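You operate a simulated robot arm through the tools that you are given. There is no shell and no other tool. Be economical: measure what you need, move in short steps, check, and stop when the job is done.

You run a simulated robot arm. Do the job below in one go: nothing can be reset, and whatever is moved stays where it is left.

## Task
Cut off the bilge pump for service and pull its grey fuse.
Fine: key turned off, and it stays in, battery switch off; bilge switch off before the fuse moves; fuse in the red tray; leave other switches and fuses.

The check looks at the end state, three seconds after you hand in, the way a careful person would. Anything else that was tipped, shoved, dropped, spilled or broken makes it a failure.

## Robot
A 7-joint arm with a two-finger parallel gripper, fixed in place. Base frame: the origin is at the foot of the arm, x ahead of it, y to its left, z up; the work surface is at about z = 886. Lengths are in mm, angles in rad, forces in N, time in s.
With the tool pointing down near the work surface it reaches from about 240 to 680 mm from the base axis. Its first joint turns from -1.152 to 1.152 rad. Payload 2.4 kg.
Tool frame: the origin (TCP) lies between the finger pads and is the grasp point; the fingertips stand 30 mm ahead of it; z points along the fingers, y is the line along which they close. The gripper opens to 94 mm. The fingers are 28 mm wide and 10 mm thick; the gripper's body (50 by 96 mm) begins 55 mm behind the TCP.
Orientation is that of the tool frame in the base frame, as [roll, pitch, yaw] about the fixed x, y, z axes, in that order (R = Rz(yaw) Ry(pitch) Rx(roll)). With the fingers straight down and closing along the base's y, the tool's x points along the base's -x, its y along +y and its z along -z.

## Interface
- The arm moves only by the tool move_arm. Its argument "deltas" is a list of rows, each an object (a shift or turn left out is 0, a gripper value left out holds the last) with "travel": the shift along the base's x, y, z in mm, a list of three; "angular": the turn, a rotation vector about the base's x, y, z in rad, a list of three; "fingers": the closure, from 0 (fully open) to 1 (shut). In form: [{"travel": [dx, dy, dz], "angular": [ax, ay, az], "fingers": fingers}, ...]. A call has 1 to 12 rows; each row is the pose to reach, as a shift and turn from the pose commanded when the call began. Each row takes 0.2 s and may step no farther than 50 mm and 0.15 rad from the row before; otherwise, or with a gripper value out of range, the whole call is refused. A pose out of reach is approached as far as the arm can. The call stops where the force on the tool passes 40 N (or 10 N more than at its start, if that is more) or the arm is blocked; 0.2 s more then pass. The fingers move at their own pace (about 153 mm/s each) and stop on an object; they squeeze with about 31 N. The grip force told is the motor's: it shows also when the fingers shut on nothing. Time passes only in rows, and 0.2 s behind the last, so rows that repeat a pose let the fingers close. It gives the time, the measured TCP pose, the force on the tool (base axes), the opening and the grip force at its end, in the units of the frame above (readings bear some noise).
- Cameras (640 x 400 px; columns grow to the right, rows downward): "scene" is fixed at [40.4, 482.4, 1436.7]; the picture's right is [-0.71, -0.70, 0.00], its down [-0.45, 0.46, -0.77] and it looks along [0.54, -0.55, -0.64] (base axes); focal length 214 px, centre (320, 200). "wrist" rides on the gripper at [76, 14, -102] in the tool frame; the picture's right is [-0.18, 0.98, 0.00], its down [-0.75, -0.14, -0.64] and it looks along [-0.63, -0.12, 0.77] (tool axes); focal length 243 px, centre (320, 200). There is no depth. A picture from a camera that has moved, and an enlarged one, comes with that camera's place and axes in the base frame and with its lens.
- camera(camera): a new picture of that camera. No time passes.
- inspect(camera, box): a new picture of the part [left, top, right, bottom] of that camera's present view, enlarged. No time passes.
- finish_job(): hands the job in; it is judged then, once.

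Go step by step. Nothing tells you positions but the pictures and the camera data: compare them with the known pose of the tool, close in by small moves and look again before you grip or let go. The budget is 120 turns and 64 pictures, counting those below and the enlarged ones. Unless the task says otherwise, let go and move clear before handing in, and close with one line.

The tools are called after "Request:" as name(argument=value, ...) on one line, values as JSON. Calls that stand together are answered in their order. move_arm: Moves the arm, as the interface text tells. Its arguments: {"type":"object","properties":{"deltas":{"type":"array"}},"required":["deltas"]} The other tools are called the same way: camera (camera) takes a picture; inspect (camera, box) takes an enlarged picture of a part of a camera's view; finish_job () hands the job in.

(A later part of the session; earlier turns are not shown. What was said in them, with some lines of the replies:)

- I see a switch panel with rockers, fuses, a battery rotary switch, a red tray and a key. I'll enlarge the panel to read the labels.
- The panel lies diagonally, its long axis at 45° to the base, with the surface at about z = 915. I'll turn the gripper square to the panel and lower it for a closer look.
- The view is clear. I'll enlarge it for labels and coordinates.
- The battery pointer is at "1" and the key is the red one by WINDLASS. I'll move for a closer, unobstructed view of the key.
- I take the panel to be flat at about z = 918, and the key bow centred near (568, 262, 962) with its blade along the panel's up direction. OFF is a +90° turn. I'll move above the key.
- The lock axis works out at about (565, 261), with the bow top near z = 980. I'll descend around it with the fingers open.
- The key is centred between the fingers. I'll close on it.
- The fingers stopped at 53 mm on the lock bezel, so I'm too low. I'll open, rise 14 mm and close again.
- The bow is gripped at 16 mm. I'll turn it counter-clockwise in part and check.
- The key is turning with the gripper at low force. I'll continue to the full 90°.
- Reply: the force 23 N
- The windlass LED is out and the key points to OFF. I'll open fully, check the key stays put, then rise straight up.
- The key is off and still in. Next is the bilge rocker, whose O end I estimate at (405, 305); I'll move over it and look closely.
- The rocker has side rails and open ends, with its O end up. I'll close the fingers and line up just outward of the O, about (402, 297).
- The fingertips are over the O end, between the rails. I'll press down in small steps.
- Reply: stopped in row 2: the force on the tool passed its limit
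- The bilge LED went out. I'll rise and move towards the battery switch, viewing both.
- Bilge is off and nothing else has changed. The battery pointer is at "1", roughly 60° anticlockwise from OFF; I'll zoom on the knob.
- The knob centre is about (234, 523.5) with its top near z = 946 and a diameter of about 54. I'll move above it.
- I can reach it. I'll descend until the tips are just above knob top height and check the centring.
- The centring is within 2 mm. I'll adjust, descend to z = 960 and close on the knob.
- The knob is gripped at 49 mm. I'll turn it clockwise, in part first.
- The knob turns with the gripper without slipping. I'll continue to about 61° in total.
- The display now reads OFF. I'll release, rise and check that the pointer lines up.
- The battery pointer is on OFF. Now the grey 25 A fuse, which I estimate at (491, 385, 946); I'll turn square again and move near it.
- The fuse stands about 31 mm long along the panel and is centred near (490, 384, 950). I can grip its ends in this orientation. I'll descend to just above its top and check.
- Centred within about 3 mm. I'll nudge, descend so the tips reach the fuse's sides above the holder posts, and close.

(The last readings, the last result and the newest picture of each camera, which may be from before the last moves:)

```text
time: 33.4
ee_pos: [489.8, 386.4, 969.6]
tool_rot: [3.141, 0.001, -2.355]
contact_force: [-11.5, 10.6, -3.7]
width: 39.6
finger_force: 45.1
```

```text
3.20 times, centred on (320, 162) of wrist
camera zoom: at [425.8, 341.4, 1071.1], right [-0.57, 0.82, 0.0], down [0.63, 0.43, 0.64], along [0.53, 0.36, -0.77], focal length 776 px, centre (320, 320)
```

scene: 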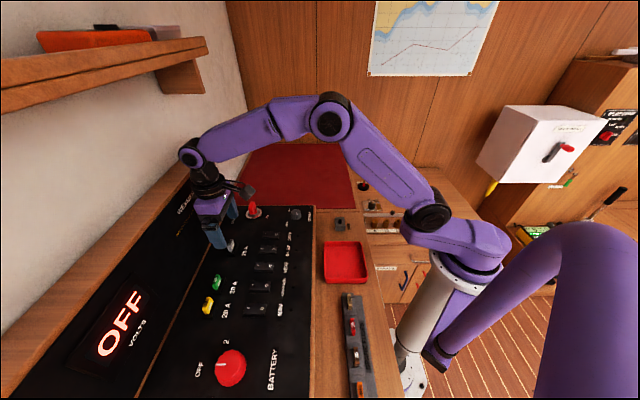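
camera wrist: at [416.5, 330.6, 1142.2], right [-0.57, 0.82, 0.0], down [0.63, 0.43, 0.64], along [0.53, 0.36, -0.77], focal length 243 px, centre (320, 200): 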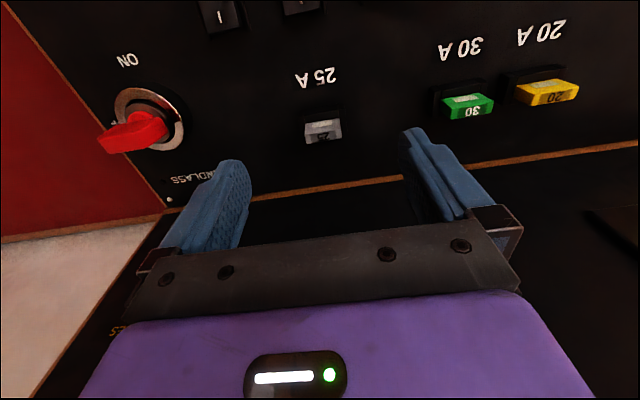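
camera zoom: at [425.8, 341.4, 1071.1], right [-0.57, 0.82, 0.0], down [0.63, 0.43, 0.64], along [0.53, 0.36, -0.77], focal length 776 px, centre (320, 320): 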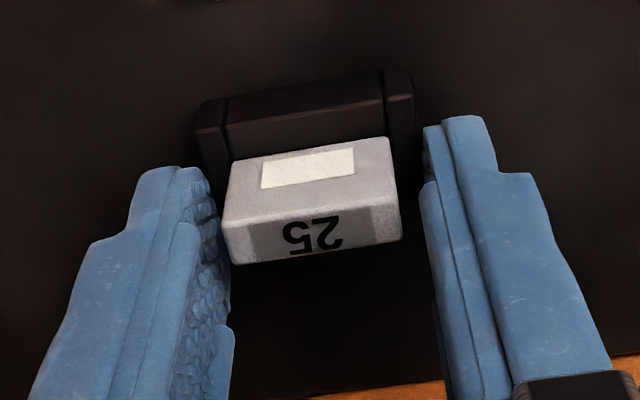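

The fingers stopped at 39.6 mm on the holder posts, with the tool about 2.5 mm off centre. I'll open, rise 8 mm, re-centre and close again.

Request:
move_arm(deltas=[{"fingers": 0.4}, {"fingers": 0.4}, {"travel": [1.8, -1.8, 4]}, {"travel": [1.8, -1.8, 8]}, {"travel": [1.8, -1.8, 8], "fingers": 0.6}, {"travel": [1.8, -1.8, 8], "fingers": 0.8}, {"travel": [1.8, -1.8, 8], "fingers": 1}, {"travel": [1.8, -1.8, 8], "fingers": 1}, {"travel": [1.8, -1.8, 8], "fingers": 1}])

Request:
inspect(camera="wrist", box=[220, 100, 420, 225])

```text
time: 35.4
ee_pos: [492.3, 383.8, 978.6]
tool_rot: [3.141, 0.002, -2.353]
contact_force: [-10.2, 12.8, 7.4]
width: 26.4
finger_force: 30.9
```

```text
3.20 times, centred on (320, 162) of wrist
camera zoom: at [427.8, 339.8, 1079.6], right [-0.57, 0.82, 0.0], down [0.63, 0.43, 0.64], along [0.53, 0.37, -0.76], focal length 776 px, centre (320, 320)
```

zoom: 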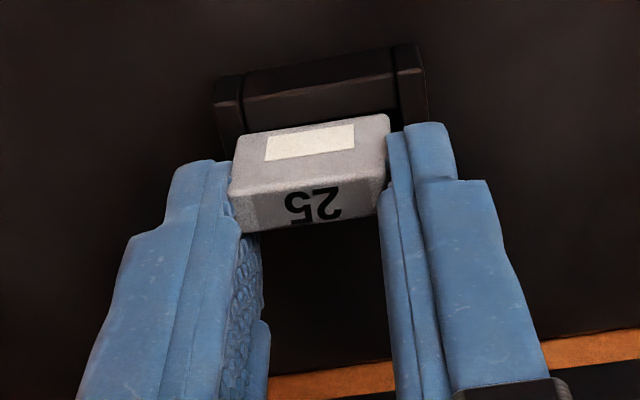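

The fuse is held at 26.4 mm. I'll pull straight up slowly.

Request:
move_arm(deltas=[{"travel": [0, 0, 3]}, {"travel": [0, 0, 6]}, {"travel": [0, 0, 9]}, {"travel": [0, 0, 13]}, {"travel": [0, 0, 18]}, {"travel": [0, 0, 24]}, {"travel": [0, 0, 30]}])

Request:
camera(camera="wrist")

```text
time: 37.0
ee_pos: [493.6, 382.7, 1008.5]
tool_rot: [-3.14, 0.001, -2.355]
contact_force: [1.6, -0.4, -0.3]
width: 26.5
finger_force: 31.2
```

```text
14 pictures are left
camera wrist: at [429.6, 337.9, 1109.4], right [-0.56, 0.83, 0.0], down [0.63, 0.43, 0.64], along [0.53, 0.36, -0.77], focal length 243 px, centre (320, 200)
```

wrist: 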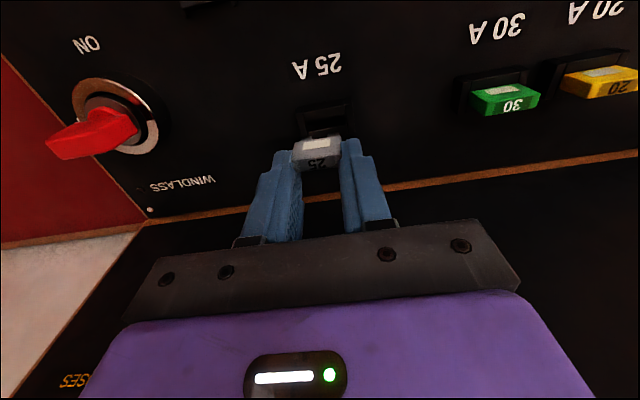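

The fuse is out and held. I'll carry it high over to the red tray, near (233, 188).

Request:
move_arm(deltas=[{"travel": [0, 0, 35]}, {"travel": [0, 0, 70]}, {"travel": [-29, -22, 75]}, {"travel": [-58, -44, 75]}, {"travel": [-87, -66, 75]}, {"travel": [-116, -88, 75]}, {"travel": [-145, -110, 75]}, {"travel": [-174, -132, 75]}, {"travel": [-203, -154, 75]}, {"travel": [-232, -176, 75]}, {"travel": [-255, -192, 75]}, {"travel": [-255, -192, 75]}])

Request:
camera(camera="wrist")

Request:
camera(camera="scene")

```text
time: 39.5
ee_pos: [236.7, 190.6, 1084.0]
tool_rot: [-3.139, 0.001, -2.357]
contact_force: [-0.1, -0.4, -0.1]
width: 26.5
finger_force: 31.4
```

```text
13 pictures are left
camera wrist: at [173.2, 145.5, 1184.0], right [-0.57, 0.82, 0.0], down [0.63, 0.43, 0.64], along [0.53, 0.36, -0.77], focal length 243 px, centre (320, 200)
```

wrist: 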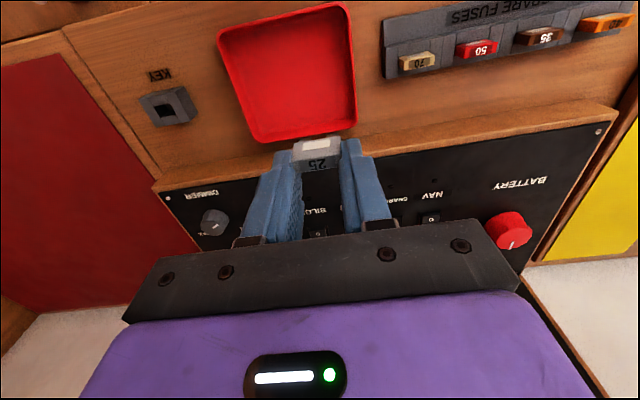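

```text
12 pictures are left
```

scene: 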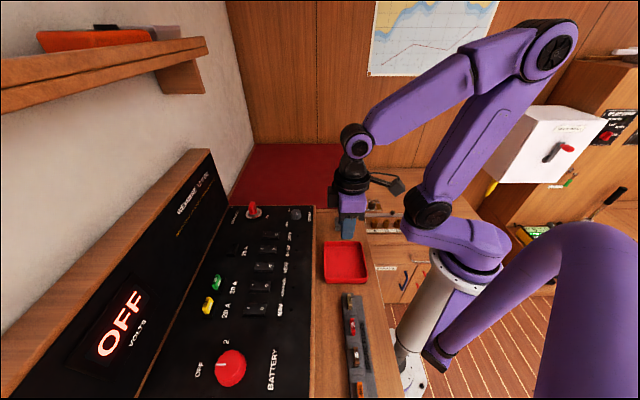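

The tray sits lower than I had assumed; its centre is near (246, 162) at z ≈ 888. I'll shift over it, descend part way and check.

Request:
move_arm(deltas=[{"travel": [5, -14, 0]}, {"travel": [9, -28, -20]}, {"travel": [9, -28, -60]}, {"travel": [9, -28, -95]}, {"travel": [9, -28, -110]}, {"travel": [9, -28, -110]}])

Request:
camera(camera="wrist")

Request:
inspect(camera="scene", box=[280, 190, 400, 300])

```text
time: 41.0
ee_pos: [247.4, 162.4, 973.1]
tool_rot: [-3.141, 0.001, -2.357]
contact_force: [-0.9, -0.8, 0.0]
width: 26.7
finger_force: 30.7
```

```text
11 pictures are left
camera wrist: at [183.1, 117.7, 1074.3], right [-0.56, 0.83, 0.0], down [0.63, 0.43, 0.64], along [0.53, 0.36, -0.77], focal length 243 px, centre (320, 200)
```

wrist: 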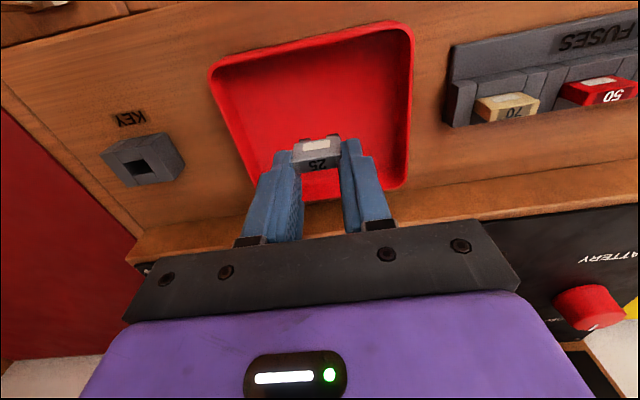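

```text
3.64 times, centred on (340, 245) of scene
camera zoom: at [40.4, 482.4, 1436.7], right [-0.71, -0.7, 0.0], down [-0.45, 0.46, -0.77], along [0.54, -0.55, -0.64], focal length 780 px, centre (247, 36)
```

zoom: 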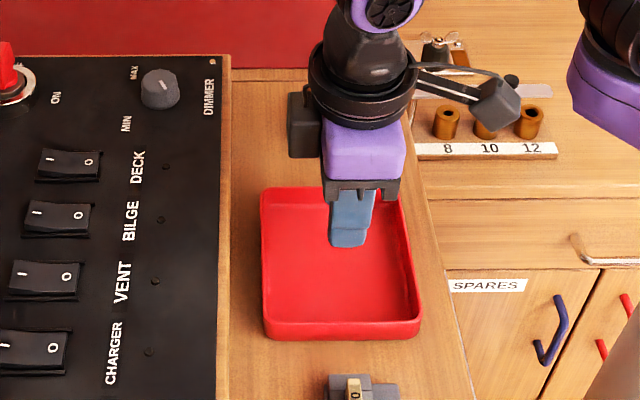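

The tool is inside the tray outline. I'll lower gently and watch the force.

Request:
move_arm(deltas=[{"travel": [-4, -2, -8]}, {"travel": [-4, -2, -16]}, {"travel": [-4, -2, -22]}, {"travel": [-4, -2, -25]}, {"travel": [-4, -2, -27]}])

Request:
camera(camera="wrist")

Request:
inspect(camera="scene", box=[300, 210, 400, 300])

```text
time: 42.1
ee_pos: [244.1, 159.6, 944.6]
tool_rot: [-3.14, 0.003, -2.356]
contact_force: [0.2, -0.7, 0.4]
width: 26.7
finger_force: 30.7
```

```text
9 pictures are left
camera wrist: at [179.2, 115.8, 1047.1], right [-0.57, 0.82, 0.0], down [0.63, 0.43, 0.64], along [0.53, 0.36, -0.77], focal length 243 px, centre (320, 200)
```

wrist: 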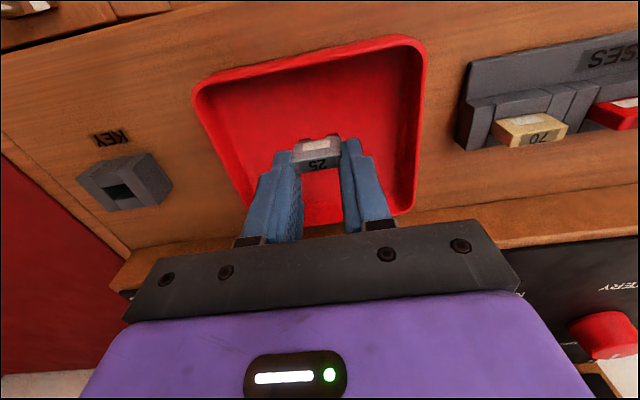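

```text
4.44 times, centred on (350, 255) of scene
camera zoom: at [40.4, 482.4, 1436.7], right [-0.71, -0.7, 0.0], down [-0.45, 0.46, -0.77], along [0.54, -0.55, -0.64], focal length 953 px, centre (187, -44)
```

zoom: 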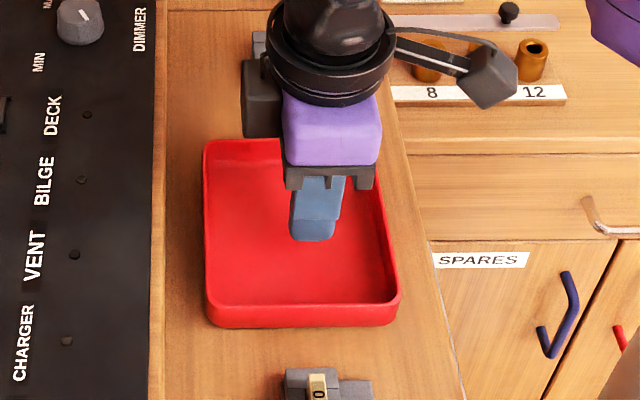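

No contact yet. I'll continue down in small steps.

Request:
move_arm(deltas=[{"travel": [0, 0, -3]}, {"travel": [0, 0, -6]}, {"travel": [0, 0, -9]}, {"travel": [0, 0, -11]}])

```text
time: 43.1
ee_pos: [243.4, 160.5, 934.6]
tool_rot: [3.141, 0.002, -2.356]
contact_force: [-0.4, 0.0, 0.2]
width: 26.6
finger_force: 30.9
```

Request:
move_arm(deltas=[{"travel": [0, 0, -2]}, {"travel": [0, 0, -4]}, {"travel": [0, 0, -6]}])

Request:
inspect(camera="scene", box=[300, 210, 400, 300])

```text
time: 44.0
ee_pos: [244.1, 160.1, 930.1]
tool_rot: [-3.141, 0.003, -2.356]
contact_force: [-2.1, -3.5, 28.0]
width: 26.6
finger_force: 31.3
```

```text
4.44 times, centred on (350, 255) of scene
camera zoom: at [40.1, 482.2, 1436.7], right [-0.71, -0.7, 0.0], down [-0.45, 0.46, -0.77], along [0.54, -0.55, -0.64], focal length 953 px, centre (187, -44)
```

zoom: 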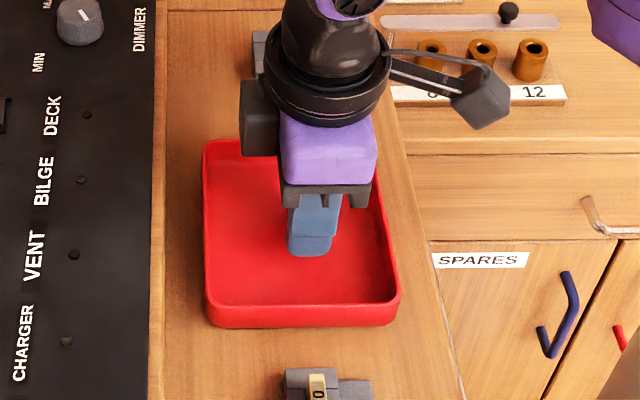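

The fuse has touched the tray floor. I'll back off 1.5 mm, open modestly and rise clear.

Request:
move_arm(deltas=[{"travel": [0, 0, 1.5]}, {"travel": [0, 0, 1.5], "fingers": 0.6}, {"travel": [0, 0, 1.5], "fingers": 0.5}, {"travel": [0, 0, 1.5], "fingers": 0.5}, {"travel": [0, 0, 20]}, {"travel": [0, 0, 55]}, {"travel": [0, 0, 100]}, {"travel": [-5, -10, 145]}, {"travel": [-5, -10, 170]}])

Request:
camera(camera="wrist")

Request:
camera(camera="scene")

```text
time: 46.0
ee_pos: [237.7, 149.4, 1100.0]
tool_rot: [-3.14, 0.001, -2.357]
contact_force: [-0.5, -0.1, 0.0]
width: 47.0
finger_force: 0.0
```

```text
6 pictures are left
camera wrist: at [174.2, 105.5, 1201.8], right [-0.57, 0.82, 0.0], down [0.63, 0.43, 0.64], along [0.53, 0.36, -0.77], focal length 243 px, centre (320, 200)
```

wrist: 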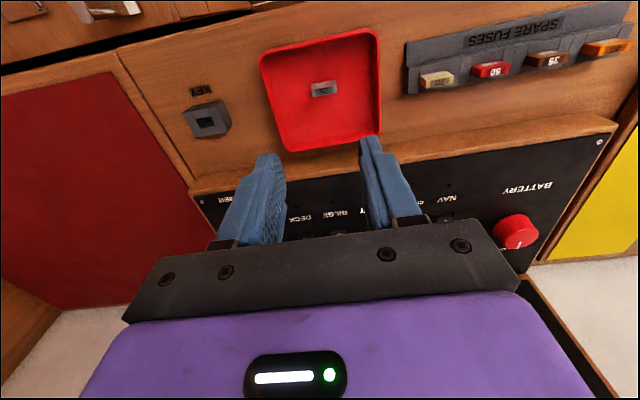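

```text
5 pictures are left
```

scene: 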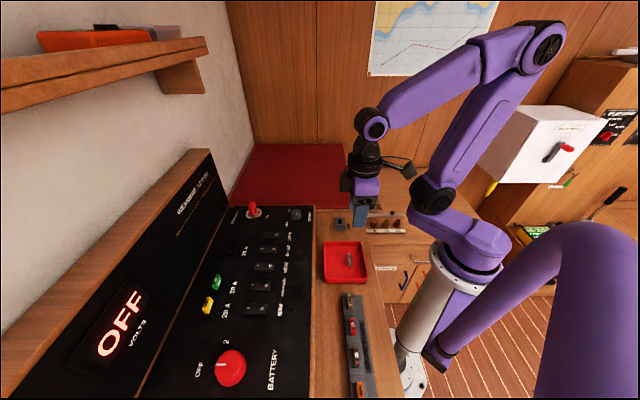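

The fuse lies in the tray. One last zoom will verify the panel's final state.

Request:
inspect(camera="scene", box=[180, 190, 340, 290])

Request:
inspect(camera="scene", box=[180, 290, 340, 390])

```text
4.00 times, centred on (260, 240) of scene
camera zoom: at [40.4, 482.4, 1436.7], right [-0.71, -0.7, 0.0], down [-0.45, 0.46, -0.77], along [0.54, -0.55, -0.64], focal length 858 px, centre (560, 40)
```

zoom: 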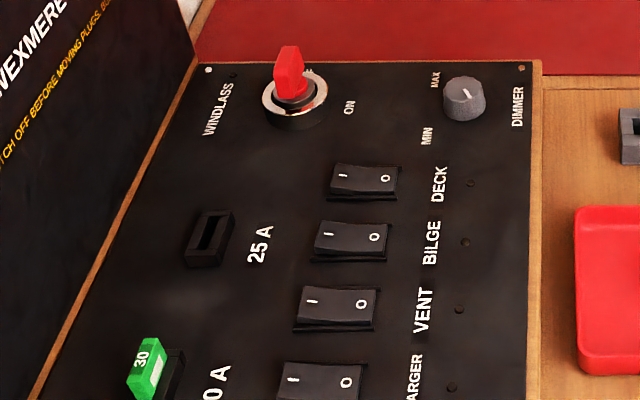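

```text
4.00 times, centred on (260, 340) of scene
camera zoom: at [40.4, 482.4, 1436.7], right [-0.71, -0.7, 0.0], down [-0.45, 0.46, -0.77], along [0.54, -0.55, -0.64], focal length 858 px, centre (560, -360)
```

zoom: 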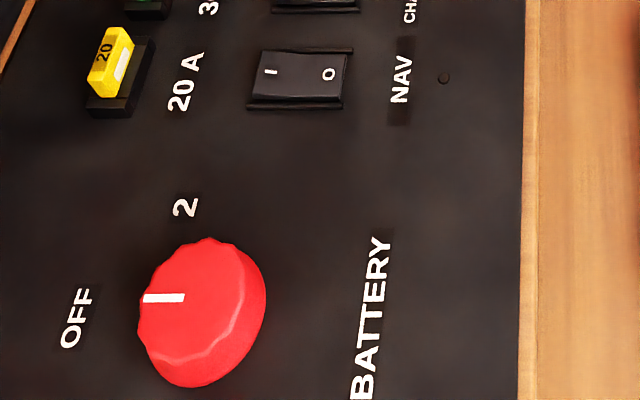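

Everything is as asked: the key is off and still in, the battery and bilge switches are off, and the fuse is in the tray. The other controls are unchanged, so I'm handing in.

Request:
finish_job()

```text
The job is handed in.
```

The bilge pump is cut off: key turned off and still in, battery switch off, bilge switch off before the fuse was pulled, and the grey 25 A fuse is in the red tray.
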